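You operate a simulated robot arm through the tools that you are given. There is no shell and no other tool. Be economical: measure what you need, move in short steps, check, and stop when the job is done.

Carry out the task below with a simulated two-armed robot. There is one attempt and no reset: what you move stays moved.

JOB
Close the plates drawer. Take the orange wrench and put it on the good tray. Fetch the orange spool and set it on the top of the blue cabinet. Put the small fan from the grey mat on top of the gold heat sink. Do these in any order. Set down upright: orange spool.
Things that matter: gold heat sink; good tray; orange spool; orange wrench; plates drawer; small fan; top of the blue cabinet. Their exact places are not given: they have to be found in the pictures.

It is judged by the outcome, as a careful person would: the job done as asked, and still so three seconds after it is handed in. It fails if anything else is knocked over, pushed out of place, dropped, spilled or broken.

ROBOT AND FRAMES
Two 7-joint arms with two-finger parallel grippers on one trunk, on a base that drives. Base frame: it is fixed to the floor where the robot stands at the start and does not move with it; the origin is under the middle of the robot, x ahead of it, y to its left, z up. Units: m, degrees, N and s.
The left shoulder is at the start at [0.05, 0.209, 1.146], the right one opposite. With the tool pointing down near the work surface each hand reaches from about 0.1 to 0.9 m from the robot's upright axis, wherever it stands, measured 20 degrees to its own side. Places, roughly: gold heat sink (14x15x3 cm) [0.4, -1.2, 0.9]; good tray [0.75, -1, 0.75]; orange spool (8x8x11 cm) [-1.8, 1.4, 0.8]; orange wrench (18x3x2 cm) [1.9, 1.4, 0.7]; plates drawer [0.9, -0.1, 0.6]; small fan (6x6x3 cm) [-1.9, 1.4, 0.7]; top of the blue cabinet [-4.5, 1, 0.8]. Payload 4.4 kg a hand.
The TCP of each hand is the grasp point between the finger pads, 0.023 m short of the fingertips. In the tool frame z runs along the fingers and y along their closing line. The gripper opens to 0.094 m. The fingers are 0.038 m wide and 0.01 m thick; the gripper's body (0.054 by 0.096 m) begins 0.039 m behind the TCP.
Orientation is told as [roll, pitch, yaw] about the base's x, y, z axes, in that order, counted from this pose: with the fingers straight down and closing along the base's y, the tool's x points along the base's -x, its y along +y and its z along -z.

CONTROLS
- The arms move only by the tool drive_tool. It takes "left_increments", "right_increments" or both (then of equal length, played together; a hand with none holds still); each is a list of rows, each a list of 6 numbers: the shift along the tool's x, y, z in cm, then the turn, a rotation vector about the tool's x, y, z in degrees. In form: [[tx, ty, tz, rx, ry, rz], ...]. A call has 1 to 8 rows; each row shifts and turns the commanded pose from where the row before left it, along the tool's axes as they then stand. "left_gripper" and "right_gripper" are, for a hand that has rows, the opening, from 0 (shut) to 1 (fully open), set as the call begins (left out, the last holds). Rows are played at 5 a second. More than 0.05 m and 8.6 degrees between two rows, or a gripper value outside its range, and nothing of the call is played. A pose out of reach is approached as far as the arm can. The call stops where the force on the tool passes 40 N (or 10 N more than at its start, if that is more) or the arm is blocked; 0.2 s more then pass. Each finger travels about 0.108 m/s and halts on what it meets, pressing with about 43 N; the grip force reading is that of the motor and also rises with nothing between the fingers. The clock runs only during rows and for 0.2 s after the last one: add rows that do not move to give the fingers time. It gives the time, the measured TCP pose, the force on the tool (base axes), the opening and the grip force at its end, in the units of the frame above (readings bear some noise), with the torque about the TCP (base axes, N m) and any sound that the robot's microphone picked up.
- Cameras (640 x 400 px; columns grow to the right, rows downward): "scene" is now at [0.1498, -0.0118, 1.3128]; the picture's right is [-0.13, -0.99, 0.00], its down [-0.62, 0.08, -0.78] and it looks along [0.77, -0.10, -0.63] (base axes); focal length 263 px, centre (320, 200). "left" rides on the left gripper at [0.086, -0.016, -0.074] in its tool frame; the picture's right is [0.18, 0.98, 0.00], its down [-0.58, 0.11, -0.81] and it looks along [-0.79, 0.15, 0.59] (tool axes); focal length 243 px, centre (320, 200). "right" rides on the right gripper at [0.086, 0.016, -0.074] in its tool frame; the picture's right is [-0.18, 0.98, 0.00], its down [-0.58, -0.11, -0.81] and it looks along [-0.79, -0.15, 0.59] (tool axes); focal length 243 px, centre (320, 200).
- get_image(camera): a new picture of that camera. The clock stands still meanwhile.
- raise_lower(by): slides the trunk up (or, below 0, down) by that many m; the arms and the scene camera ride with it, the base frame stays. It gives what a move gives, with no picture.
- drive_base(legs): drives the robot by 1 to 6 legs, each [ahead, left, turn to the left] in m, m and degrees, along the robot's own axes; the way and the turn of a leg run together, so that a leg with both is an arc; at most 1.5 m and 180 degrees a leg. The arms and the cameras ride along, it lands a little off, and it stops where it bumps. It gives what a move gives.
- aim_head(pan, tilt): turns the head with the scene camera to pan (to the left, within 80 degrees either way) and tilt (down, from -29 to 69), counted from straight ahead of the robot. It gives what a move gives.
- pixel_to_xyz(camera, pixels): for up to 12 pixels [column, row] of the newest picture of that camera ("zoom" is the newest enlarged one), the place [x, y, z] in the base frame of the surface seen there, good to about 0.002 m. The clock stands still meanwhile.
- close_up(camera, box): a new picture of the part [left, top, right, bottom] of that camera's present view, enlarged. The clock stands still meanwhile.
- finish_job(): hands the job in; it is judged then, once.

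Go step by step. Measure first, check grasps and placings, and put right what went wrong. The budget is 110 turns and 92 pictures, counting those below and the enlarged ones. Unless the task says otherwise, let go and move clear before handing in, and close with one line.

The tools are called after "Emit:" as name(argument=value, ...) on one line, values as JSON. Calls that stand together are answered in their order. drive_tool: Moves the arms, as the interface text tells. Its arguments: {"type":"object","properties":{"left_increments":{"type":"array","items":{"type":"array","items":{"type":"number"}}},"left_gripper":{"type":"number"},"right_increments":{"type":"array","items":{"type":"array","items":{"type":"number"}}},"right_gripper":{"type":"number"}},"required":[]} The other tools are called the same way: raise_lower (by) slides the trunk up or down; drive_base (legs) drives the base; aim_head (pan, tilt) turns the head that bears the scene camera; get_image (camera) takes a picture; pixel_to_xyz (camera, pixels) gives the place of the surface under pixels of a picture; close_up (camera, box) takes an enlarged picture of a part of a camera's view; finish_job () hands the job in.

At the start:

```text
time_s: 0.0
left_position: [0.6757, 0.2108, 0.9728]
left_tcp_rot: [0.0, 0.1, 0.0]
left_force: [-0.2, -0.1, -0.1]
left_wrist_torque: [-0.02, 0.0, -0.02]
left_finger_gap: 0.094
left_gripper_force: 0.1
right_position: [0.5745, -0.3518, 1.0235]
right_tcp_rot: [0.0, 0.0, 0.0]
right_force: [-0.4, 0.1, 0.1]
right_wrist_torque: [-0.03, 0.0, -0.03]
right_finger_gap: 0.0941
right_gripper_force: 0.0
trunk travel left (down, up): [-0.225, 0.338]
robot x, y, heading: [0.0025, 0.0008, 0.0]
head pan, tilt: [-7.5, 39.0]
```

scene: 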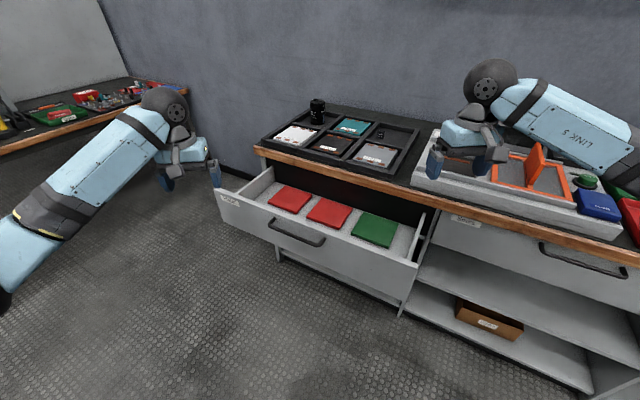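
right: 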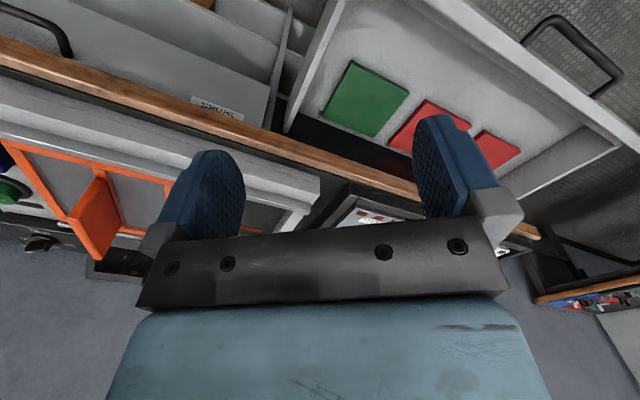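
left: 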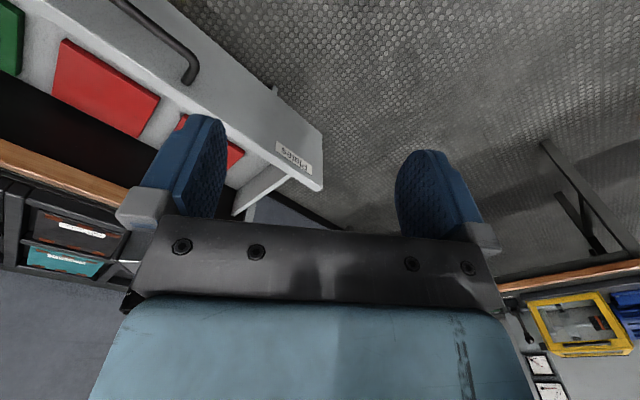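

The plates drawer is open ahead, with its front panel running from pixel (225,200) to (415,275). I'll measure the drawer and look around.

Emit:
pixel_to_xyz(camera="scene", pixels=[[222, 197], [413, 270], [297, 237], [325, 240], [272, 222], [262, 152], [430, 208], [318, 105], [350, 150], [230, 200], [300, 225], [450, 220]])

Emit:
aim_head(pan=-50, tilt=35)

Emit:
get_image(camera="scene")

```text
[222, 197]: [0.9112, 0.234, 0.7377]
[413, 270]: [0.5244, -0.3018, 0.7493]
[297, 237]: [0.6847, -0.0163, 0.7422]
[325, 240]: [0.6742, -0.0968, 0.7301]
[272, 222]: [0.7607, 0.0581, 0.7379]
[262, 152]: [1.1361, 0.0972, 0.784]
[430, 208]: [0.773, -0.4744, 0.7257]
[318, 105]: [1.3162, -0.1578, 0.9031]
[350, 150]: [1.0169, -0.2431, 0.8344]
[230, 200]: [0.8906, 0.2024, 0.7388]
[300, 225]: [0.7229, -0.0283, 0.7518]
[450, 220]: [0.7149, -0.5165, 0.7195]
```

```text
time_s: 1.1
left_position: [0.6752, 0.2116, 0.9721]
left_tcp_rot: [0.0, 0.0, 0.0]
left_force: [0.4, -0.2, 0.3]
left_wrist_torque: [-0.01, 0.06, -0.01]
left_finger_gap: 0.0941
left_gripper_force: 0.2
right_position: [0.5763, -0.3527, 1.0243]
right_tcp_rot: [0.1, 0.0, 0.0]
right_force: [0.6, -0.3, -0.2]
right_wrist_torque: [0.01, -0.04, -0.01]
right_finger_gap: 0.0939
right_gripper_force: 0.1
trunk travel left (down, up): [-0.225, 0.338]
robot x, y, heading: [0.0015, -0.0027, 0.1]
head pan, tilt: [-50.0, 35.0]
```

```text
88 pictures are left
```

scene: 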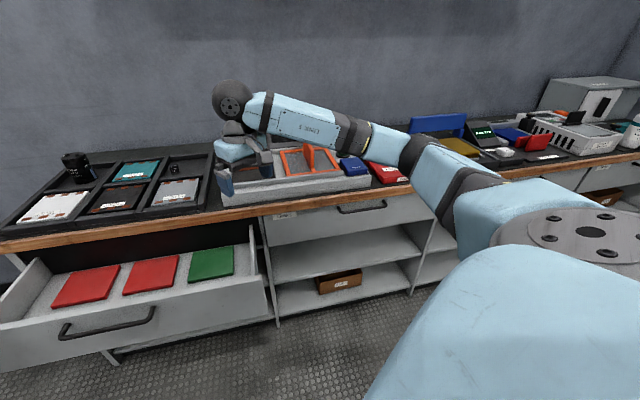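

The bench runs diagonally, and the drawer closes along about heading -36°. I'll turn to face the bench and look.

Emit:
drive_base(legs=[[0, 0, -36]])

Emit:
aim_head(pan=0, tilt=40)

Emit:
get_image(camera="scene")

```text
time_s: 3.2
left_position: [0.6726, -0.2193, 0.9728]
left_tcp_rot: [0.0, 0.0, -35.4]
left_force: [1.0, 0.5, -0.3]
left_wrist_torque: [-0.02, -0.05, 0.0]
left_finger_gap: 0.094
left_gripper_force: 0.0
right_position: [0.2635, -0.6201, 1.023]
right_tcp_rot: [0.0, 0.0, -35.5]
right_force: [0.2, 0.4, 0.8]
right_wrist_torque: [-0.02, 0.01, 0.0]
right_finger_gap: 0.0938
right_gripper_force: 0.2
trunk travel left (down, up): [-0.225, 0.338]
robot x, y, heading: [-0.0004, -0.0004, -35.7]
head pan, tilt: [-50.0, 35.0]
```

```text
time_s: 4.4
left_position: [0.6725, -0.2202, 0.9735]
left_tcp_rot: [0.0, -0.1, -35.4]
left_force: [-0.1, 0.8, 0.3]
left_wrist_torque: [-0.02, -0.01, -0.01]
left_finger_gap: 0.0939
left_gripper_force: 0.0
right_position: [0.2651, -0.6208, 1.024]
right_tcp_rot: [0.0, 0.0, -35.4]
right_force: [-0.3, 0.3, 0.7]
right_wrist_torque: [0.01, 0.0, -0.02]
right_finger_gap: 0.0943
right_gripper_force: 0.0
trunk travel left (down, up): [-0.225, 0.338]
robot x, y, heading: [0.001, 0.0018, -35.7]
head pan, tilt: [0.0, 40.0]
```

```text
87 pictures are left
```

scene: 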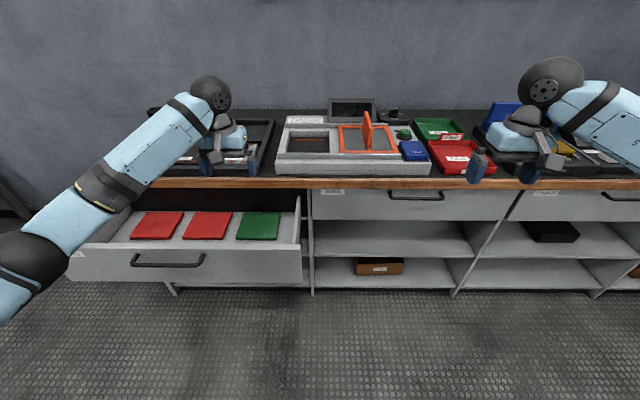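

I'm now facing the bench. I'll zoom in on the trays and labels and measure.

Emit:
close_up(camera="scene", box=[270, 80, 500, 200])

Emit:
pixel_to_xyz(camera="scene", pixels=[[75, 256], [298, 256], [133, 262], [203, 258], [168, 263], [185, 255], [320, 183], [250, 180], [440, 130], [455, 155], [185, 270]])

Emit:
aim_head(pan=-48, tilt=35)

Emit:
get_image(camera="scene")

```text
2.78 times, centred on (385, 140) of scene
```

zoom: 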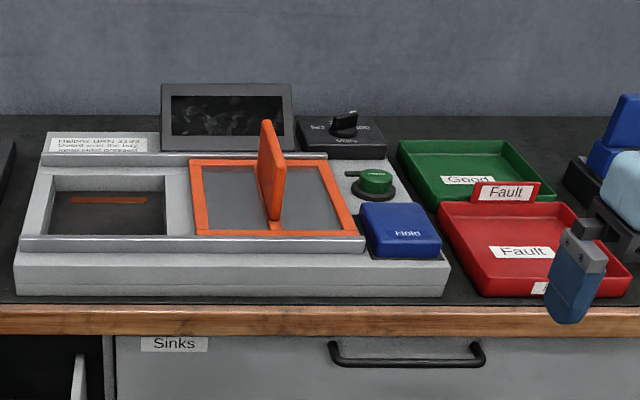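

```text
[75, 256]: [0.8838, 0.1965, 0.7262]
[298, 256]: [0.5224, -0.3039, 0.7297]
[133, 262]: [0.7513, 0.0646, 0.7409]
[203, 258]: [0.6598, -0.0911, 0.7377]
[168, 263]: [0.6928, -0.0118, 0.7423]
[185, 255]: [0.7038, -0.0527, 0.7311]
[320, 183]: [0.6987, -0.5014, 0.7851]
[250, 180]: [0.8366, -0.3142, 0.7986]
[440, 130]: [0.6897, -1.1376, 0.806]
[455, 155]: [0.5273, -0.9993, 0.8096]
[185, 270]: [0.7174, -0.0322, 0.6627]
```

```text
time_s: 5.5
left_position: [0.6721, -0.2193, 0.9724]
left_tcp_rot: [0.0, 0.0, -35.3]
left_force: [0.5, 0.1, -0.1]
left_wrist_torque: [-0.03, -0.02, 0.0]
left_finger_gap: 0.094
left_gripper_force: 0.0
right_position: [0.2643, -0.6211, 1.0228]
right_tcp_rot: [0.0, 0.1, -35.4]
right_force: [-0.6, -0.4, 0.7]
right_wrist_torque: [-0.02, 0.02, 0.03]
right_finger_gap: 0.0941
right_gripper_force: 0.0
trunk travel left (down, up): [-0.225, 0.338]
robot x, y, heading: [0.0022, -0.0005, -35.4]
head pan, tilt: [-48.0, 35.0]
```

```text
85 pictures are left
```

scene: 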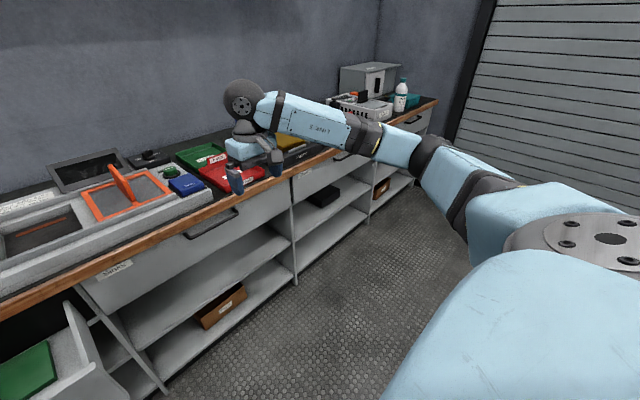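

The drawer handle is about 0.57 m ahead of me and 0.39 m to the left, at z≈0.74. I'll bring the closed left hand in front of it and lower it.

Emit:
drive_tool(left_increments=[[3.5, 3, 0, 0, 0, 0], [3.5, 3, 0, 0, 0, 0], [3.5, 3, 0, 0, 0, 0], [3.5, 3, 0, 0, 0, 0], [3.5, 3, 0, 0, 0, 0], [0, 3, 0, 0, 0, 0]], left_gripper=0)

Emit:
drive_tool(left_increments=[[0, 0, 4.8, 0, 0, 0], [0, 0, 4.8, 0, 0, 0], [0, 0, 4.8, 0, 0, 0], [0, 0, 4.8, 0, 0, 0], [0, 0, 4.8, 0, 0, 0], [0, 0, 0, 0, 0, 0]])

Emit:
aim_head(pan=25, tilt=50)

Emit:
get_image(camera="scene")

```text
time_s: 6.9
left_position: [0.6329, 0.0275, 0.9723]
left_tcp_rot: [0.0, 0.1, -35.5]
left_force: [0.5, 0.6, 0.4]
left_wrist_torque: [0.0, 0.01, 0.0]
left_finger_gap: 0.0
left_gripper_force: 42.3
right_position: [0.2646, -0.6197, 1.024]
right_tcp_rot: [0.0, 0.0, -35.5]
right_force: [-0.2, -0.4, 0.5]
right_wrist_torque: [-0.02, 0.01, 0.0]
right_finger_gap: 0.094
right_gripper_force: 0.0
trunk travel left (down, up): [-0.225, 0.338]
robot x, y, heading: [0.0017, -0.0031, -35.5]
head pan, tilt: [-48.0, 35.0]
```

```text
time_s: 8.3
left_position: [0.6354, 0.0302, 0.7324]
left_tcp_rot: [-0.1, 0.0, -35.5]
left_force: [-0.5, -0.3, 0.1]
left_wrist_torque: [-0.03, -0.01, 0.0]
left_finger_gap: 0.0001
left_gripper_force: 42.2
right_position: [0.2643, -0.6211, 1.0232]
right_tcp_rot: [-0.1, 0.0, -35.4]
right_force: [-0.5, -0.6, -0.3]
right_wrist_torque: [0.02, -0.02, -0.01]
right_finger_gap: 0.094
right_gripper_force: 0.1
trunk travel left (down, up): [-0.225, 0.338]
robot x, y, heading: [0.0001, 0.0012, -35.3]
head pan, tilt: [-48.0, 35.0]
```

```text
time_s: 9.8
left_position: [0.6341, 0.0294, 0.7325]
left_tcp_rot: [0.1, 0.0, -35.4]
left_force: [0.2, -1.0, 0.0]
left_wrist_torque: [0.01, -0.03, -0.04]
left_finger_gap: 0.0001
left_gripper_force: 42.3
right_position: [0.2647, -0.6211, 1.024]
right_tcp_rot: [0.0, 0.0, -35.4]
right_force: [0.4, 0.3, 0.8]
right_wrist_torque: [0.01, 0.0, -0.04]
right_finger_gap: 0.0937
right_gripper_force: 0.1
trunk travel left (down, up): [-0.225, 0.338]
robot x, y, heading: [-0.0029, -0.0005, -35.3]
head pan, tilt: [25.0, 50.0]
```

```text
84 pictures are left
```

scene: 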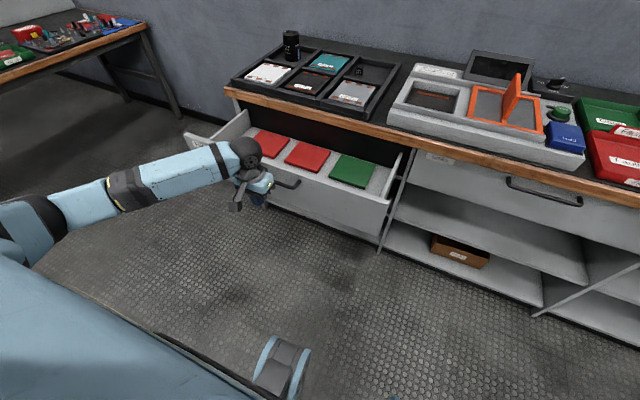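

The hand is in front of the handle, so I'll push forward.

Emit:
drive_tool(left_increments=[[-2.5, 0, 0, 0, 0, 0], [-2.5, 0, 0, 0, 0, 0], [-2.5, 0, 0, 0, 0, 0], [-2.5, 0, 0, 0, 0, 0], [-2.5, 0, 0, 0, 0, 0], [-2.5, 0, 0, 0, 0, 0], [-2.5, 0, 0, 0, 0, 0], [-2.5, 0, 0, 0, 0, 0]])

Emit:
drive_tool(left_increments=[[-2, 0, 0, 0, 0, 0], [-2, 0, 0, 0, 0, 0], [-2, 0, 0, 0, 0, 0], [-1, 0, 0, 0, 0, 0], [-1, 0, 0, 0, 0, 0], [-1, 0, 0, 0, 0, 0], [-1, 0, 0, 0, 0, 0]])

Emit:
get_image(camera="scene")

```text
time_s: 11.6
left_position: [0.7991, -0.088, 0.7328]
left_tcp_rot: [0.1, 0.2, -35.4]
left_force: [-0.2, 0.3, 0.5]
left_wrist_torque: [0.01, 0.0, 0.0]
left_finger_gap: 0.0
left_gripper_force: 42.6
right_position: [0.2659, -0.6205, 1.0224]
right_tcp_rot: [0.1, 0.0, -35.5]
right_force: [-0.7, -0.3, -0.1]
right_wrist_torque: [-0.01, 0.05, 0.01]
right_finger_gap: 0.0943
right_gripper_force: 0.0
trunk travel left (down, up): [-0.225, 0.338]
robot x, y, heading: [0.0048, 0.0012, -35.3]
head pan, tilt: [25.0, 50.0]
```

```text
time_s: 13.2
left_position: [0.8809, -0.1474, 0.7313]
left_tcp_rot: [0.0, 0.0, -35.5]
left_force: [0.3, 1.3, -0.9]
left_wrist_torque: [0.03, 0.0, 0.0]
left_finger_gap: 0.0002
left_gripper_force: 42.4
right_position: [0.2643, -0.62, 1.0239]
right_tcp_rot: [0.0, -0.1, -35.5]
right_force: [0.0, -0.2, 0.3]
right_wrist_torque: [0.01, -0.01, 0.01]
right_finger_gap: 0.0939
right_gripper_force: 0.0
trunk travel left (down, up): [-0.225, 0.338]
robot x, y, heading: [0.0023, 0.0017, -35.8]
head pan, tilt: [25.0, 50.0]
```

```text
83 pictures are left
```

scene: 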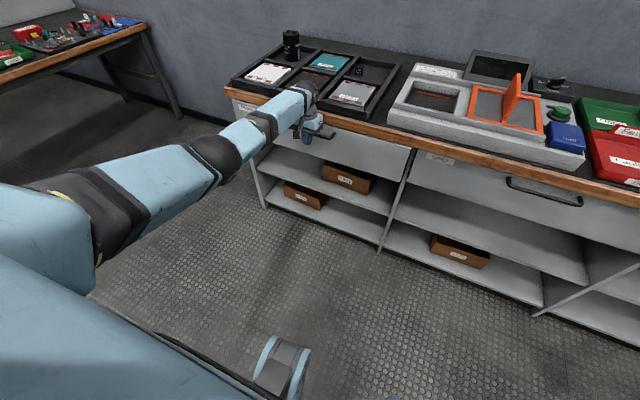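

The drawer looks nearly shut. I'll compare its front face with the neighbour's.

Emit:
pixel_to_xyz(camera="scene", pixels=[[250, 115], [380, 155], [395, 165], [430, 170], [480, 190], [370, 165], [244, 107], [440, 158]])

Emit:
close_up(camera="scene", box=[220, 70, 480, 230])

```text
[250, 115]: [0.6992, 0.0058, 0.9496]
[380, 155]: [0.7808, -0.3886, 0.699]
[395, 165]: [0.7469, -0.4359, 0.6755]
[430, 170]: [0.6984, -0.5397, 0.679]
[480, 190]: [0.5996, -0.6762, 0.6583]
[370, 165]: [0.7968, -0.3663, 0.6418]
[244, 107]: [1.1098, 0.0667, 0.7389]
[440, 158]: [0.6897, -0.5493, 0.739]
```

```text
2.46 times, centred on (350, 150) of scene
```

zoom: 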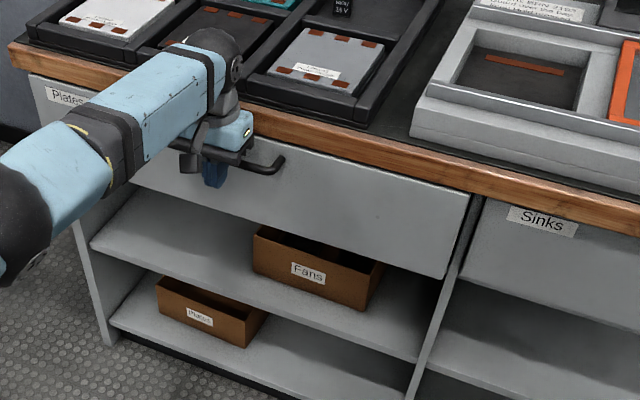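

The plates face is at 0.861 along the closing direction and the Sinks face at 0.881, so there are about 2 cm left to push.

Emit:
drive_tool(left_increments=[[-1, 0, 0, 0, 0, 0], [-1, 0, 0, 0, 0, 0], [-0.5, 0, 0, 0, 0, 0], [-0.5, 0, 0, 0, 0, 0], [-0.5, 0, 0, 0, 0, 0]])

Emit:
get_image(camera="scene")

Emit:
pixel_to_xyz(camera="scene", pixels=[[380, 155], [370, 165], [244, 107], [440, 158]])

```text
time_s: 14.1
left_position: [0.8935, -0.1552, 0.7326]
left_tcp_rot: [0.0, 0.3, -35.2]
left_force: [-20.4, 8.3, 10.4]
left_wrist_torque: [-1.03, -1.64, -0.52]
left_finger_gap: 0.0001
left_gripper_force: 42.1
left hand out of reach, approached as far as the arm can: row 3
right_position: [0.2614, -0.6193, 1.0249]
right_tcp_rot: [0.1, -0.1, -35.5]
right_force: [-0.2, 0.6, 0.0]
right_wrist_torque: [0.01, 0.0, 0.0]
right_finger_gap: 0.0939
right_gripper_force: 0.1
trunk travel left (down, up): [-0.225, 0.338]
robot x, y, heading: [-0.0024, 0.005, -35.3]
head pan, tilt: [25.0, 50.0]
stopped in row 4 (left hand): the force on the tool passed its limit at 47 N (the readings are from after the stop); the commanded pose is now the measured one
```

```text
81 pictures are left
```

scene: 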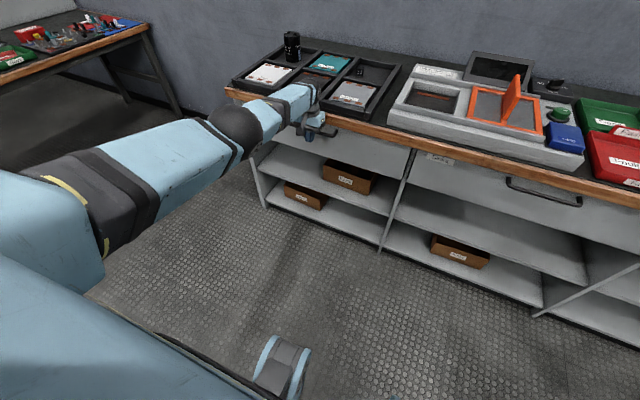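

```text
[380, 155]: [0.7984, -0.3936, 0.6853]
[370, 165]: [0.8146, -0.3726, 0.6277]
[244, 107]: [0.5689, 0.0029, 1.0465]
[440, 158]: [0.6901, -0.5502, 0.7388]
```

The plates drawer face is now flush (0.878 vs 0.881), and the force spiked at the stop. I'll retract the hand and look at the left-hand table.

Emit:
drive_tool(left_increments=[[4, 0, 0, 0, 0, 0], [4, 0, 0, 0, 0, 0], [4, -2, 0, 0, 0, 0], [4, -2, 0, 0, 0, 0], [4, -2, 0, 0, 0, 0], [4, -2, 0, 0, 0, 0], [4, -2, 0, 0, 0, 0], [4, -2, 0, 0, 0, 0]], left_gripper=1)

Emit:
drive_tool(left_increments=[[0, 0, -4.8, 0, 0, 0], [0, 0, -4.8, 0, 0, 0], [0, 0, -4.8, 0, 0, 0], [0, 0, -4.8, 0, 0, 0], [0, 0, -4.8, 0, 0, 0], [0, 0, -4.8, 0, 0, 0]], right_increments=[[3, 0, 0, 0, 0, 0], [3, 0, 0, 0, 0, 0], [3, 0, 0, 0, 0, 0], [3, 0, 0, 0, 0, 0], [0, 0, 0, 0, 0, 0], [0, 0, 0, 0, 0, 0]])

Emit:
aim_head(pan=72, tilt=20)

Emit:
get_image(camera="scene")

```text
time_s: 15.9
left_position: [0.561, -0.0675, 0.7317]
left_tcp_rot: [0.0, 0.4, -35.3]
left_force: [-0.4, 0.2, 0.4]
left_wrist_torque: [0.04, -0.01, -0.01]
left_finger_gap: 0.0938
left_gripper_force: 0.0
right_position: [0.2637, -0.6204, 1.0236]
right_tcp_rot: [-0.1, 0.0, -35.4]
right_force: [-0.9, -0.5, -0.7]
right_wrist_torque: [0.0, 0.0, -0.01]
right_finger_gap: 0.0938
right_gripper_force: 0.0
trunk travel left (down, up): [-0.225, 0.338]
robot x, y, heading: [-0.003, -0.0008, -35.3]
head pan, tilt: [25.0, 50.0]
```

```text
time_s: 17.3
left_position: [0.5658, -0.069, 1.0162]
left_tcp_rot: [0.0, 0.4, -35.2]
left_force: [-0.1, -0.7, -0.1]
left_wrist_torque: [0.02, -0.01, 0.01]
left_finger_gap: 0.094
left_gripper_force: 0.0
right_position: [0.1652, -0.5534, 1.0217]
right_tcp_rot: [0.1, -0.1, -35.4]
right_force: [-0.3, 0.1, 0.3]
right_wrist_torque: [-0.01, 0.02, 0.0]
right_finger_gap: 0.0938
right_gripper_force: 0.1
trunk travel left (down, up): [-0.225, 0.338]
robot x, y, heading: [0.0015, 0.0015, -35.2]
head pan, tilt: [25.0, 50.0]
```

```text
time_s: 18.5
left_position: [0.5665, -0.0693, 1.0141]
left_tcp_rot: [0.0, 0.4, -35.3]
left_force: [0.6, -0.1, -0.8]
left_wrist_torque: [0.01, -0.01, -0.02]
left_finger_gap: 0.0937
left_gripper_force: 0.0
right_position: [0.1663, -0.5543, 1.0224]
right_tcp_rot: [0.0, 0.0, -35.4]
right_force: [-1.0, -0.8, -0.1]
right_wrist_torque: [0.0, -0.01, -0.01]
right_finger_gap: 0.0941
right_gripper_force: 0.0
trunk travel left (down, up): [-0.225, 0.338]
robot x, y, heading: [0.0004, -0.0026, -35.4]
head pan, tilt: [72.0, 20.0]
```

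```text
80 pictures are left
```

scene: 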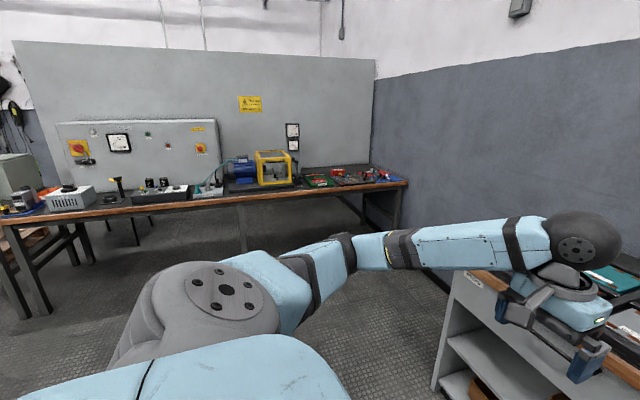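

Emit:
close_up(camera="scene", box=[220, 120, 420, 245])

Emit:
pixel_to_xyz(camera="scene", pixels=[[407, 183], [300, 193], [245, 200], [135, 208], [10, 218], [325, 181], [272, 185], [350, 178], [240, 235], [385, 180]])

```text
3.20 times, centred on (320, 182) of scene
```

zoom: 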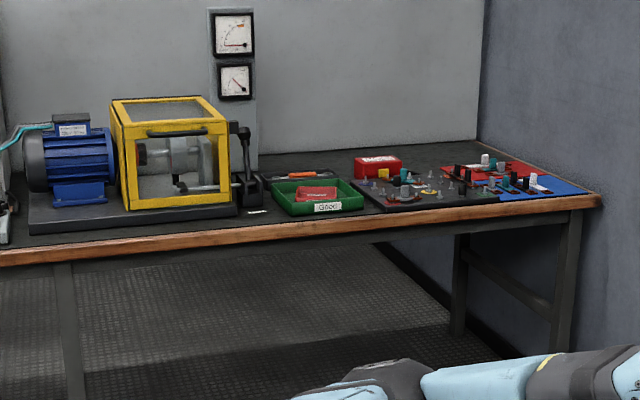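

```text
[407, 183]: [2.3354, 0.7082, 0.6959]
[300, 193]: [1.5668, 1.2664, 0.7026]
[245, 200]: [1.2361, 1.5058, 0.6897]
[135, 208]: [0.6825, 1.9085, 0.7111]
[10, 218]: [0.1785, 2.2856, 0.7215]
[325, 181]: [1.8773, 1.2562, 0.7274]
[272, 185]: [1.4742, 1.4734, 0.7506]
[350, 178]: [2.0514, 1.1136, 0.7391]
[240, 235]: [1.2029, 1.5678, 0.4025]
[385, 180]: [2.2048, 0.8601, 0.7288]
```

The orange wrench lies behind a tray on this table, at zoom (310,175). I'll measure it, then turn toward the table and approach.

Emit:
pixel_to_xyz(camera="zoom", pixels=[[310, 175], [330, 173], [275, 178], [315, 195], [240, 140], [160, 205]])

Emit:
drive_base(legs=[[0, 0, 89.4], [1.2, 0, 0], [0, -0.5, 0]])

Emit:
aim_head(pan=-8, tilt=35)

Emit:
get_image(camera="scene")

```text
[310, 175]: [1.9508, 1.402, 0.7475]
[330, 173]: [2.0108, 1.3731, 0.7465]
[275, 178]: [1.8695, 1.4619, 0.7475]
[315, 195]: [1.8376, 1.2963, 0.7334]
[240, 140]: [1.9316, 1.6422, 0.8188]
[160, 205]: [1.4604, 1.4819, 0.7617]
```

```text
time_s: 32.8
left_position: [1.2024, 1.2344, 1.0137]
left_tcp_rot: [0.0, 0.6, 53.8]
left_force: [0.1, -0.1, -0.2]
left_wrist_torque: [-0.04, -0.03, -0.01]
left_finger_gap: 0.0938
left_gripper_force: 0.1
right_position: [1.6807, 0.8272, 1.0209]
right_tcp_rot: [0.0, -0.1, 53.8]
right_force: [-0.8, 0.4, -0.8]
right_wrist_torque: [0.02, -0.01, -0.01]
right_finger_gap: 0.094
right_gripper_force: 0.1
trunk travel left (down, up): [-0.225, 0.338]
robot x, y, heading: [1.1257, 0.669, 53.7]
head pan, tilt: [72.0, 20.0]
```

```text
time_s: 34.3
left_position: [1.2027, 1.235, 1.015]
left_tcp_rot: [0.0, 0.5, 53.9]
left_force: [0.1, 0.4, -0.3]
left_wrist_torque: [-0.02, -0.01, -0.01]
left_finger_gap: 0.094
left_gripper_force: 0.0
right_position: [1.6796, 0.8272, 1.0222]
right_tcp_rot: [0.0, 0.0, 53.9]
right_force: [-0.4, -0.5, -1.0]
right_wrist_torque: [0.0, -0.03, 0.04]
right_finger_gap: 0.0939
right_gripper_force: 0.2
trunk travel left (down, up): [-0.225, 0.338]
robot x, y, heading: [1.1215, 0.6652, 53.6]
head pan, tilt: [-8.0, 35.0]
```

```text
78 pictures are left
```

scene: 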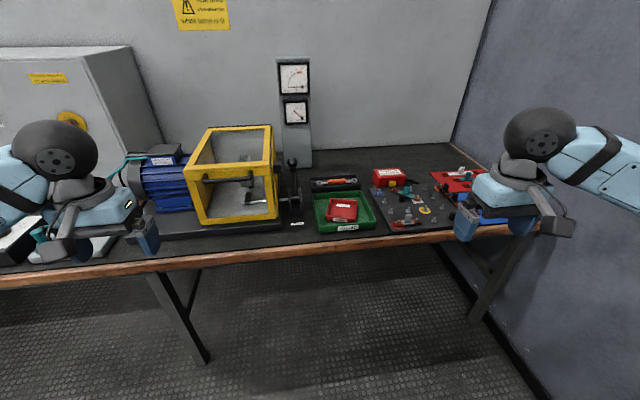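

Emit:
close_up(camera="scene", box=[270, 150, 450, 260])

```text
3.56 times, centred on (360, 205) of scene
```

zoom: 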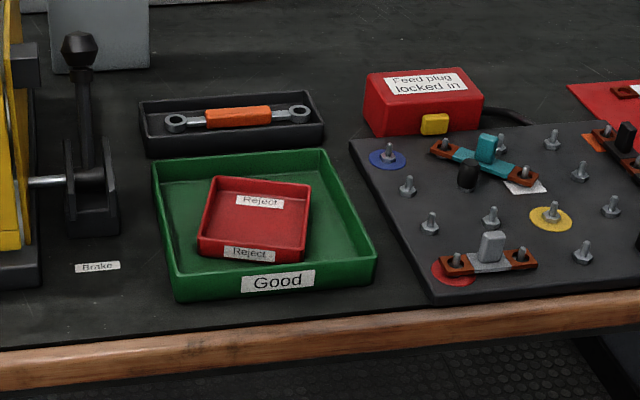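

The wrench lies in a small black tray, at zoom (175-300, 118). I'll measure it.

Emit:
pixel_to_xyz(camera="zoom", pixels=[[175, 123], [300, 113], [238, 117], [210, 118], [268, 115], [235, 148], [232, 97], [148, 128], [318, 115], [235, 135], [80, 45], [425, 90]])

```text
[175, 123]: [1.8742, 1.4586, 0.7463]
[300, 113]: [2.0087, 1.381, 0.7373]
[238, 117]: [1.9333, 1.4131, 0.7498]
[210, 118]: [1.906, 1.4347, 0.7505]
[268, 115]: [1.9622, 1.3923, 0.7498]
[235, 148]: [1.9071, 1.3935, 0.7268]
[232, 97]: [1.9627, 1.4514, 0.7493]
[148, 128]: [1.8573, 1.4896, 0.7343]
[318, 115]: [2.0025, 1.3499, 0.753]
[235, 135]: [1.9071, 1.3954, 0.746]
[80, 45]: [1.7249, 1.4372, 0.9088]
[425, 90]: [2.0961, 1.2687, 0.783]
```

The wrench is centred at about (1.934,1.413) and parallel to the table edge. I'll lift and tuck the left hand, turn the right tool 90°, and drive closer.

Emit:
drive_tool(right_increments=[[0, 0, 0, 0, 0, -8.4], [0, 0, 0, 0, 0, -8.4], [0, 0, 0, 0, 0, -8.4], [0, 0, 0, 0, 0, -8.4], [0, 0, 0, 0, 0, -8.4], [0, 0, 0, 0, 0, -8.4]], left_increments=[[2, 0, -4, 0, 0, 0], [2, 0, -4, 0, 0, 0], [2, 0, -4, 0, 0, 0], [2, 0, -4, 0, 0, 0], [2, 0, 0, 0, 0, 0], [0, 0, 0, 0, 0, 0]])

Emit:
drive_tool(right_increments=[[0, 0, 0, 0, 0, -8.4], [0, 0, 0, 0, 0, -8.4], [0, 0, 0, 0, 0, -8.4], [0, 0, 0, 0, 0, -8.4], [0, 0, 0, 0, 0, -6], [0, 0, 0, 0, 0, 0]])

Emit:
drive_base(legs=[[0.33, 0, 0]])

Emit:
get_image(camera="scene")

```text
time_s: 35.7
left_position: [1.1438, 1.1544, 1.1767]
left_tcp_rot: [0.0, 0.5, 53.9]
left_force: [-0.3, -0.3, 0.0]
left_wrist_torque: [0.01, -0.03, 0.02]
left_finger_gap: 0.0941
left_gripper_force: 0.0
right_position: [1.6795, 0.826, 1.0225]
right_tcp_rot: [-0.1, 0.0, 101.5]
right_force: [0.5, 0.2, 0.5]
right_wrist_torque: [-0.01, 0.01, 0.02]
right_finger_gap: 0.0942
right_gripper_force: 0.0
trunk travel left (down, up): [-0.225, 0.338]
robot x, y, heading: [1.1216, 0.6687, 53.8]
head pan, tilt: [-8.0, 35.0]
```

```text
time_s: 37.1
left_position: [1.1427, 1.1527, 1.1766]
left_tcp_rot: [0.0, 0.4, 53.9]
left_force: [-0.6, -0.4, -0.8]
left_wrist_torque: [0.05, -0.01, -0.02]
left_finger_gap: 0.0938
left_gripper_force: 0.0
right_position: [1.5592, 0.8211, 1.021]
right_tcp_rot: [-1.1, 0.7, 124.2]
right_force: [-0.1, -1.0, 0.5]
right_wrist_torque: [0.03, -0.02, -0.01]
right_finger_gap: 0.0939
right_gripper_force: 0.1
right hand out of reach, approached as far as the arm can: row 1, 2, 3, 4, 5
trunk travel left (down, up): [-0.225, 0.338]
robot x, y, heading: [1.1253, 0.666, 53.4]
head pan, tilt: [-8.0, 35.0]
```

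```text
time_s: 39.3
left_position: [1.3392, 1.4278, 1.1747]
left_tcp_rot: [0.0, 0.5, 54.2]
left_force: [0.3, 0.5, -0.4]
left_wrist_torque: [-0.05, 0.05, -0.03]
left_finger_gap: 0.0939
left_gripper_force: 0.1
right_position: [1.7563, 1.0985, 1.0211]
right_tcp_rot: [-1.0, 0.8, 124.4]
right_force: [1.0, -0.3, -0.1]
right_wrist_torque: [-0.02, 0.03, 0.0]
right_finger_gap: 0.0942
right_gripper_force: 0.2
trunk travel left (down, up): [-0.225, 0.338]
robot x, y, heading: [1.3245, 0.9403, 54.3]
head pan, tilt: [-8.0, 35.0]
```

```text
76 pictures are left
```

scene: 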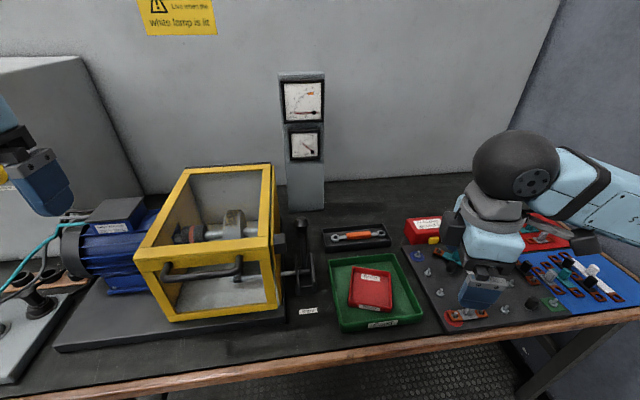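

The right wrist stopped at 70° of turn. I'll move the hand forward over the wrench and see whether it can finish turning there.

Emit:
drive_tool(right_increments=[[0, -4, 0, 0, 0, 0], [0, -4, 0, 0, 0, 0], [0, -4, 0, 0, 0, 0], [0, -4, 0, 0, 0, 0], [0, -4, 0, 0, 0, 0], [0, -4, 0, 0, 0, 0], [0, 0, 0, 0, 0, 0]])

```text
time_s: 40.9
left_position: [1.3395, 1.4272, 1.1765]
left_tcp_rot: [0.0, 0.4, 54.2]
left_force: [0.3, -0.6, 0.4]
left_wrist_torque: [0.0, 0.02, -0.02]
left_finger_gap: 0.0937
left_gripper_force: 0.2
right_position: [1.7624, 1.1077, 1.0304]
right_tcp_rot: [-1.2, 1.0, 123.9]
right_force: [0.2, 0.4, -1.0]
right_wrist_torque: [0.02, 0.01, 0.0]
right_finger_gap: 0.094
right_gripper_force: 0.0
right hand out of reach, approached as far as the arm can: row 1, 2, 3, 4, 5, 6
trunk travel left (down, up): [-0.225, 0.338]
robot x, y, heading: [1.3204, 0.9409, 53.8]
head pan, tilt: [-8.0, 35.0]
```

It's blocked at the limit, so I'll rotate the other way instead.

Emit:
drive_tool(right_increments=[[0, 0, 0, 0, 0, 8.5], [0, 0, 0, 0, 0, 8.5], [0, 0, 0, 0, 0, 8.5], [0, 0, 0, 0, 0, 8.5], [0, 0, 0, 0, 0, 8.5], [0, 0, 0, 0, 0, 8.5], [0, 0, 0, 0, 0, 8.5], [0, 0, 0, 0, 0, 8.5]])

```text
time_s: 42.7
left_position: [1.3388, 1.4271, 1.1761]
left_tcp_rot: [0.0, 0.5, 54.2]
left_force: [-0.7, 0.2, 0.6]
left_wrist_torque: [-0.01, 0.03, -0.01]
left_finger_gap: 0.0942
left_gripper_force: 0.0
right_position: [1.7608, 1.1068, 1.0331]
right_tcp_rot: [-1.2, -0.6, 56.3]
right_force: [1.1, -0.5, 0.1]
right_wrist_torque: [-0.01, -0.01, 0.01]
right_finger_gap: 0.094
right_gripper_force: 0.0
trunk travel left (down, up): [-0.225, 0.338]
robot x, y, heading: [1.3184, 0.9398, 53.9]
head pan, tilt: [-8.0, 35.0]
```

Emit:
drive_tool(right_increments=[[0, 0, 0, 0, 0, 8.4], [0, 0, 0, 0, 0, 8.4], [0, 0, 0, 0, 0, 8.4], [0, 0, 0, 0, 0, 8.4], [0, 0, 0, 0, 0, 8.4], [0, 0, 0, 0, 0, 8.4]])

Emit:
drive_tool(right_increments=[[0, 0, 0, 0, 0, 8.4], [0, 0, 0, 0, 0, 8.4], [0, 0, 0, 0, 0, 8.4], [0, 0, 0, 0, 0, 8.4], [0, 0, 0, 0, 0, 8.4], [0, 0, 0, 0, 0, 0]])

```text
time_s: 44.1
left_position: [1.3386, 1.4276, 1.1768]
left_tcp_rot: [0.1, 0.4, 54.2]
left_force: [-0.5, -0.1, 0.6]
left_wrist_torque: [0.01, -0.03, 0.0]
left_finger_gap: 0.094
left_gripper_force: 0.0
right_position: [1.761, 1.1073, 1.033]
right_tcp_rot: [-0.2, -1.4, 5.9]
right_force: [0.3, -0.3, -0.2]
right_wrist_torque: [0.02, -0.03, -0.01]
right_finger_gap: 0.094
right_gripper_force: 0.2
trunk travel left (down, up): [-0.225, 0.338]
robot x, y, heading: [1.3247, 0.9424, 54.1]
head pan, tilt: [-8.0, 35.0]
```

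```text
time_s: 45.5
left_position: [1.3382, 1.4278, 1.1754]
left_tcp_rot: [0.1, 0.5, 54.1]
left_force: [-0.5, 0.0, -0.6]
left_wrist_torque: [0.01, -0.02, -0.03]
left_finger_gap: 0.0943
left_gripper_force: 0.1
right_position: [1.7613, 1.1073, 1.0316]
right_tcp_rot: [0.7, -1.1, -36.1]
right_force: [0.1, -0.2, -0.1]
right_wrist_torque: [0.02, 0.0, -0.01]
right_finger_gap: 0.0941
right_gripper_force: 0.1
trunk travel left (down, up): [-0.225, 0.338]
robot x, y, heading: [1.3268, 0.9444, 54.3]
head pan, tilt: [-8.0, 35.0]
```

The turn worked. I'll move over the wrench and lower partway, then check with the wrist camera.

Emit:
drive_tool(right_increments=[[0.5, 4.4, 0, 1.2, 0.5, 0], [0.5, 4.4, 0, 0, 0, 0], [0.5, 4.4, 0, 0, 0, 0], [0.5, 4.4, 0, 0, 0, 0], [0.5, 4.4, 0, 0, 0, 0], [0.5, 4.3, 0, 0, 0, 0], [0.5, 4.3, 0, 0, 0, 0], [0.5, 4.3, 0, 0, 0, 0]])

Emit:
drive_tool(right_increments=[[0, 0, 4, 0, 0, 0], [0, 0, 4, 0, 0, 0], [0, 0, 4, 0, 0, 0], [0, 0, 3, 0, 0, 0], [0, 0, 0, 0, 0, 0]], right_gripper=0.6)

Emit:
get_image(camera="right")

Emit:
get_image(camera="scene")

```text
time_s: 47.3
left_position: [1.3374, 1.4277, 1.175]
left_tcp_rot: [0.0, 0.4, 54.3]
left_force: [0.0, -0.2, 1.1]
left_wrist_torque: [0.0, 0.02, 0.01]
left_finger_gap: 0.0937
left_gripper_force: 0.1
right_position: [1.9316, 1.4156, 1.0319]
right_tcp_rot: [-0.5, -0.7, -36.0]
right_force: [0.1, 0.3, -0.1]
right_wrist_torque: [-0.03, 0.04, 0.01]
right_finger_gap: 0.0939
right_gripper_force: 0.0
trunk travel left (down, up): [-0.225, 0.338]
robot x, y, heading: [1.3233, 0.9385, 54.2]
head pan, tilt: [-8.0, 35.0]
```

```text
time_s: 48.5
left_position: [1.3383, 1.4267, 1.1755]
left_tcp_rot: [0.0, 0.4, 54.1]
left_force: [0.4, 0.1, 0.0]
left_wrist_torque: [0.0, -0.03, 0.01]
left_finger_gap: 0.0937
left_gripper_force: 0.0
right_position: [1.9311, 1.4109, 0.8781]
right_tcp_rot: [-0.5, -0.6, -36.0]
right_force: [-0.7, 0.1, 0.2]
right_wrist_torque: [0.03, -0.03, 0.0]
right_finger_gap: 0.0565
right_gripper_force: 0.1
trunk travel left (down, up): [-0.225, 0.338]
robot x, y, heading: [1.3242, 0.9435, 54.3]
head pan, tilt: [-8.0, 35.0]
```

```text
75 pictures are left
```

right: 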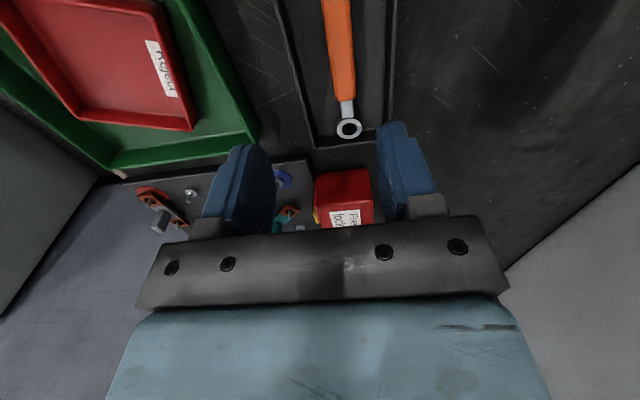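

```text
74 pictures are left
```

scene: 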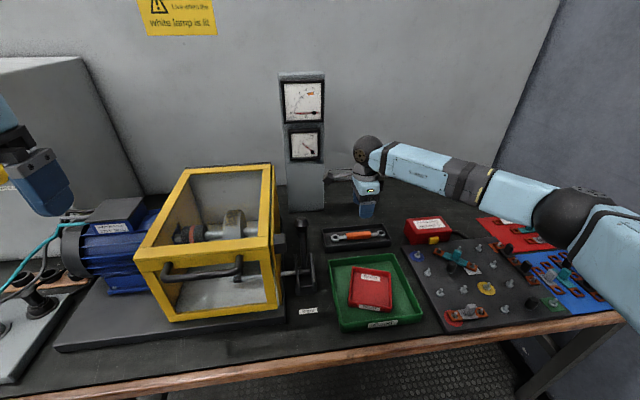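

I'll measure the wrench edges and tray walls in the wrist view.

Emit:
pixel_to_xyz(camera="right", pixels=[[325, 40], [355, 40], [340, 40], [334, 95], [354, 93], [290, 40], [282, 40], [388, 40], [394, 40], [348, 130], [310, 50], [370, 50]])

Emit:
close_up(camera="right", box=[260, 0, 420, 150])

```text
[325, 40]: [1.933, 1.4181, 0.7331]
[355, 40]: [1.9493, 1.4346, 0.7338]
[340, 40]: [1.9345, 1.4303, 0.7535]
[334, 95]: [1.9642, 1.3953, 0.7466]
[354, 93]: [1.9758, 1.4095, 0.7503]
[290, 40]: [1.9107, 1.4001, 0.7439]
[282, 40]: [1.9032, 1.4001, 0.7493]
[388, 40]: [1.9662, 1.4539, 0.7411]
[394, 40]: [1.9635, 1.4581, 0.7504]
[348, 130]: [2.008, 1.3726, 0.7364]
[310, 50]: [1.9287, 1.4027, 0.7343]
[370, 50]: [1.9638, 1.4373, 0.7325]
```

```text
2.67 times, centred on (340, 75) of right
```

zoom: 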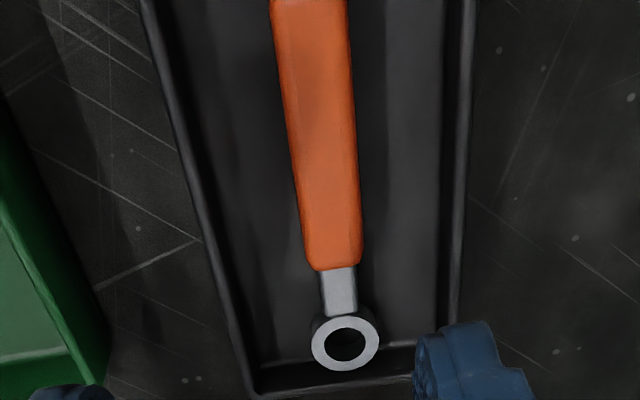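

The handle is centred 1.6 cm ahead of the TCP and is 2 cm wide, with about 2.7 cm clear on each side. I'll set the opening, shift, and lower.

Emit:
drive_tool(right_increments=[[0, 1.6, 0, 0, 0, 2], [0, 0, 3, 0, 0, 0], [0, 0, 3, 0, 0, 0], [0, 0, 2, 0, 0, 0], [0, 0, 0, 0, 0, 0]], right_gripper=0.4)

Emit:
get_image(camera="right")

```text
time_s: 49.7
left_position: [1.3383, 1.4263, 1.1767]
left_tcp_rot: [0.1, 0.3, 54.3]
left_force: [0.5, 0.7, -0.6]
left_wrist_torque: [0.03, -0.03, -0.02]
left_finger_gap: 0.0941
left_gripper_force: 0.1
right_position: [1.9398, 1.4212, 0.7989]
right_tcp_rot: [-0.5, -0.6, -38.0]
right_force: [0.0, -0.2, -0.2]
right_wrist_torque: [0.02, -0.01, 0.04]
right_finger_gap: 0.0377
right_gripper_force: 0.1
trunk travel left (down, up): [-0.225, 0.338]
robot x, y, heading: [1.3218, 0.9422, 54.2]
head pan, tilt: [-8.0, 35.0]
```

```text
72 pictures are left
```

right: 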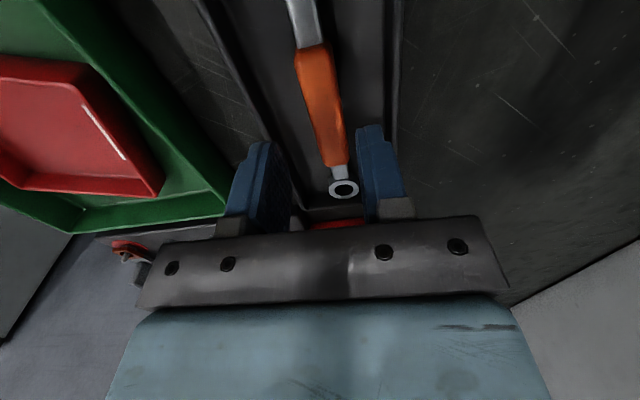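

Emit:
drive_tool(right_increments=[[0, 0.3, 2, 0, 0, 0], [0, 0, 1, 0, 0, 0], [0, 0, 0.9, 0, 0, 0], [0, 0, 0, 0, 0, 0]])

Emit:
drive_tool(right_increments=[[0, 0, 0, 0, 0, 0], [0, 0, 0, 0, 0, 0], [0, 0, 0, 0, 0, 0]], right_gripper=0)

Emit:
drive_tool(right_increments=[[0, 0, -2, 0, 0, 0], [0, 0, -3, 0, 0, 0], [0, 0, -4, 0, 0, 0], [0, 0, -4, 0, 0, 0], [0, 0, -4, 0, 0, 0]])

Emit:
get_image(camera="right")

```text
time_s: 50.7
left_position: [1.339, 1.4261, 1.1769]
left_tcp_rot: [0.0, 0.4, 54.1]
left_force: [-0.4, -0.8, 0.0]
left_wrist_torque: [0.01, -0.04, -0.01]
left_finger_gap: 0.094
left_gripper_force: 0.0
right_position: [1.945, 1.4238, 0.7592]
right_tcp_rot: [-0.4, -0.6, -38.1]
right_force: [-0.6, -0.6, 0.5]
right_wrist_torque: [0.06, 0.0, -0.01]
right_finger_gap: 0.0373
right_gripper_force: 0.0
trunk travel left (down, up): [-0.225, 0.338]
robot x, y, heading: [1.321, 0.9426, 54.3]
head pan, tilt: [-8.0, 35.0]
```

```text
time_s: 51.5
left_position: [1.3379, 1.4268, 1.1751]
left_tcp_rot: [0.0, 0.5, 54.2]
left_force: [-0.7, -0.3, 0.7]
left_wrist_torque: [-0.01, 0.0, 0.01]
left_finger_gap: 0.094
left_gripper_force: 0.0
right_position: [1.9451, 1.4256, 0.7606]
right_tcp_rot: [-0.5, -0.7, -38.0]
right_force: [0.2, -0.7, -0.6]
right_wrist_torque: [0.04, 0.01, 0.04]
right_finger_gap: 0.0251
right_gripper_force: 42.8
trunk travel left (down, up): [-0.225, 0.338]
robot x, y, heading: [1.3221, 0.9364, 53.9]
head pan, tilt: [-8.0, 35.0]
```

```text
time_s: 52.7
left_position: [1.3381, 1.4257, 1.1757]
left_tcp_rot: [0.0, 0.4, 54.2]
left_force: [-0.2, 0.6, 0.6]
left_wrist_torque: [0.05, -0.02, -0.02]
left_finger_gap: 0.0941
left_gripper_force: 0.1
right_position: [1.9417, 1.4275, 0.93]
right_tcp_rot: [-0.5, -0.8, -37.9]
right_force: [-0.2, 1.0, -2.0]
right_wrist_torque: [-0.03, 0.0, 0.01]
right_finger_gap: 0.0251
right_gripper_force: 42.9
trunk travel left (down, up): [-0.225, 0.338]
robot x, y, heading: [1.3237, 0.9403, 54.1]
head pan, tilt: [-8.0, 35.0]
```

```text
71 pictures are left
```

right: 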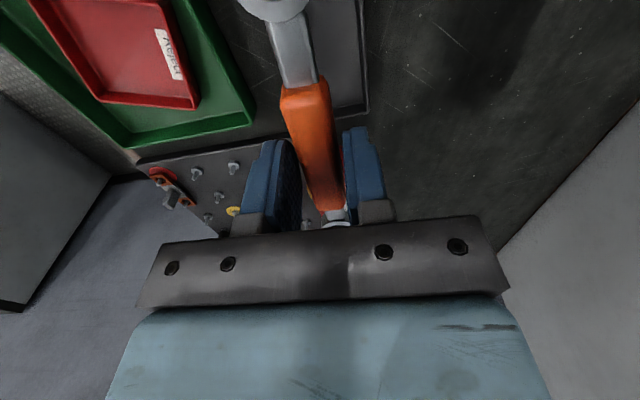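

The wrench is held (gap 25 mm). I'll raise and retract, then drive back to the bench by the same route.

Emit:
drive_tool(right_increments=[[0, -2, -4, 0, 0, 0], [0, -3, -4, 0, 0, 0], [0, -4, -2, 0, 0, 0], [0, -4.5, 0, 0, 0, 0], [0, -4.5, 0, 0, 0, 0], [0, -4.5, 0, 0, 0, 0], [0, -4.5, 0, 0, 0, 0], [0, -4, 0, 0, 0, 0]])

Emit:
drive_base(legs=[[-0.33, 0, 0], [0, 0.5, 0], [-1.2, 0, 0], [0, 0, -89.5], [0, -0.3, 0]])

Emit:
aim_head(pan=-8, tilt=35)

Emit:
get_image(camera="scene")

```text
time_s: 54.5
left_position: [1.3392, 1.4274, 1.1759]
left_tcp_rot: [0.0, 0.4, 54.3]
left_force: [0.0, -0.1, 0.1]
left_wrist_torque: [-0.02, 0.0, 0.0]
left_finger_gap: 0.0942
left_gripper_force: 0.0
right_position: [1.7579, 1.1841, 1.0313]
right_tcp_rot: [-0.4, -0.7, -38.0]
right_force: [0.1, 0.1, -1.3]
right_wrist_torque: [0.0, -0.03, 0.02]
right_finger_gap: 0.0254
right_gripper_force: 43.2
trunk travel left (down, up): [-0.225, 0.338]
robot x, y, heading: [1.3234, 0.9395, 54.1]
head pan, tilt: [-8.0, 35.0]
```

```text
time_s: 73.3
left_position: [0.3662, -0.2241, 1.1768]
left_tcp_rot: [0.0, 0.5, -33.9]
left_force: [0.4, 0.7, -0.2]
left_wrist_torque: [0.01, 0.03, 0.0]
left_finger_gap: 0.0938
left_gripper_force: 0.0
right_position: [0.1389, -0.6509, 1.0331]
right_tcp_rot: [-0.5, -0.7, -126.0]
right_force: [-0.2, 0.0, -1.8]
right_wrist_torque: [-0.02, 0.06, 0.0]
right_finger_gap: 0.025
right_gripper_force: 43.3
trunk travel left (down, up): [-0.225, 0.338]
robot x, y, heading: [-0.1211, -0.2229, -33.7]
head pan, tilt: [-8.0, 35.0]
```

```text
time_s: 74.0
left_position: [0.3671, -0.2241, 1.176]
left_tcp_rot: [0.0, 0.5, -33.9]
left_force: [0.2, 0.0, 0.3]
left_wrist_torque: [-0.02, 0.02, -0.02]
left_finger_gap: 0.0941
left_gripper_force: 0.0
right_position: [0.1393, -0.6497, 1.031]
right_tcp_rot: [-0.5, -0.6, -126.0]
right_force: [-0.6, 0.7, -0.4]
right_wrist_torque: [0.02, -0.01, 0.02]
right_finger_gap: 0.0251
right_gripper_force: 42.8
trunk travel left (down, up): [-0.225, 0.338]
robot x, y, heading: [-0.1191, -0.2278, -34.4]
head pan, tilt: [-8.0, 35.0]
```

```text
70 pictures are left
```

scene: 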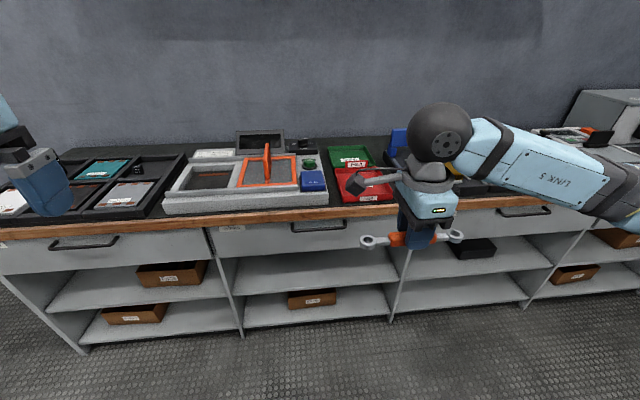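

Now I'll measure the good tray in detail.

Emit:
close_up(camera="scene", box=[290, 120, 450, 220])

Emit:
pixel_to_xyz(camera="scene", pixels=[[330, 148], [365, 147], [350, 155], [355, 152], [335, 166], [345, 162], [358, 185], [339, 190]])

```text
4.00 times, centred on (370, 170) of scene
```

zoom: 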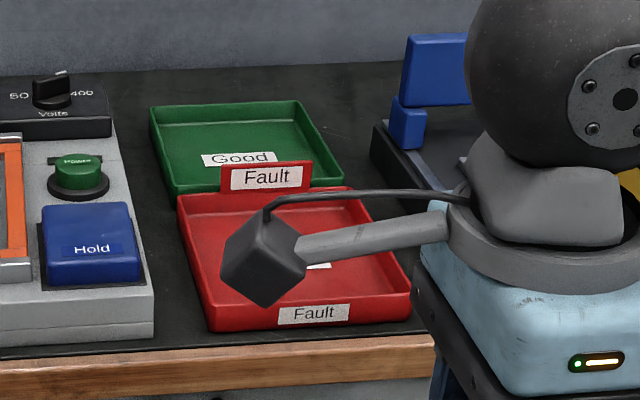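

```text
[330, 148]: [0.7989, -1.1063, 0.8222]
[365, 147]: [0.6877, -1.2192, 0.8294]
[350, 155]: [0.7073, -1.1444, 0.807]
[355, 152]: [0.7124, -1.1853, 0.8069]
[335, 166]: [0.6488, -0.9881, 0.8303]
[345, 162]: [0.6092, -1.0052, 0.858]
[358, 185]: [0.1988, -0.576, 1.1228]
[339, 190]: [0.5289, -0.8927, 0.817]
```

Emit:
pixel_to_xyz(camera="zoom", pixels=[[155, 108], [300, 103], [340, 182], [172, 192], [240, 140], [200, 175], [310, 165], [165, 125], [290, 122], [305, 165], [270, 170]])

```text
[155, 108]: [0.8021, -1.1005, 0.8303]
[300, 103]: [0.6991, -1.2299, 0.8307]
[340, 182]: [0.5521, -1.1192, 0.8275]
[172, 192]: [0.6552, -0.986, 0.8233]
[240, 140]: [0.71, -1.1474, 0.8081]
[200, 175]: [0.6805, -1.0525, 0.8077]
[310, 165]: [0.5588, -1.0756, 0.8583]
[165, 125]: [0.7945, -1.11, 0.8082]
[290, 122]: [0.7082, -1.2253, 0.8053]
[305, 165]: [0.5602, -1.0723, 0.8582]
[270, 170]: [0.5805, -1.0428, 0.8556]
```

Good tray: centre ≈(0.677,-1.109), floor z 0.807, walls 0.83. I'll lay the wrench diagonally, so I drive closer and rotate the tool to yaw ≈-76.

Emit:
drive_base(legs=[[0.43, 0, -1.5]])

Emit:
drive_tool(right_increments=[[0, 0, 0, 0, 0, -8], [0, 0, 0, 0, 0, -8], [0, 0, 0, 0, 0, -8], [0, 0, 0, 0, 0, -8], [0, 0, 0, 0, 0, -8], [0, 0, 0, 0, 0, -8], [0, 0, 0, 0, 0, 0]])

```text
time_s: 76.5
left_position: [0.7094, -0.4742, 1.1751]
left_tcp_rot: [0.1, 0.5, -35.4]
left_force: [-0.2, -0.1, -0.6]
left_wrist_torque: [0.02, 0.02, -0.01]
left_finger_gap: 0.0941
left_gripper_force: 0.1
right_position: [0.4701, -0.8939, 1.0322]
right_tcp_rot: [-0.5, -0.5, -127.4]
right_force: [0.3, -1.6, -1.5]
right_wrist_torque: [0.0, 0.03, 0.0]
right_finger_gap: 0.0255
right_gripper_force: 42.9
trunk travel left (down, up): [-0.225, 0.338]
robot x, y, heading: [0.2236, -0.4632, -35.6]
head pan, tilt: [-8.0, 35.0]
```

```text
time_s: 78.1
left_position: [0.7075, -0.4735, 1.1763]
left_tcp_rot: [-0.1, 0.5, -35.4]
left_force: [0.0, -0.1, 0.5]
left_wrist_torque: [-0.02, 0.0, -0.02]
left_finger_gap: 0.0942
left_gripper_force: 0.0
right_position: [0.4692, -0.8946, 1.032]
right_tcp_rot: [-0.8, -0.1, -79.5]
right_force: [-0.4, 0.0, -2.0]
right_wrist_torque: [0.03, -0.02, 0.0]
right_finger_gap: 0.025
right_gripper_force: 43.1
trunk travel left (down, up): [-0.225, 0.338]
robot x, y, heading: [0.2173, -0.4611, -35.5]
head pan, tilt: [-8.0, 35.0]
```

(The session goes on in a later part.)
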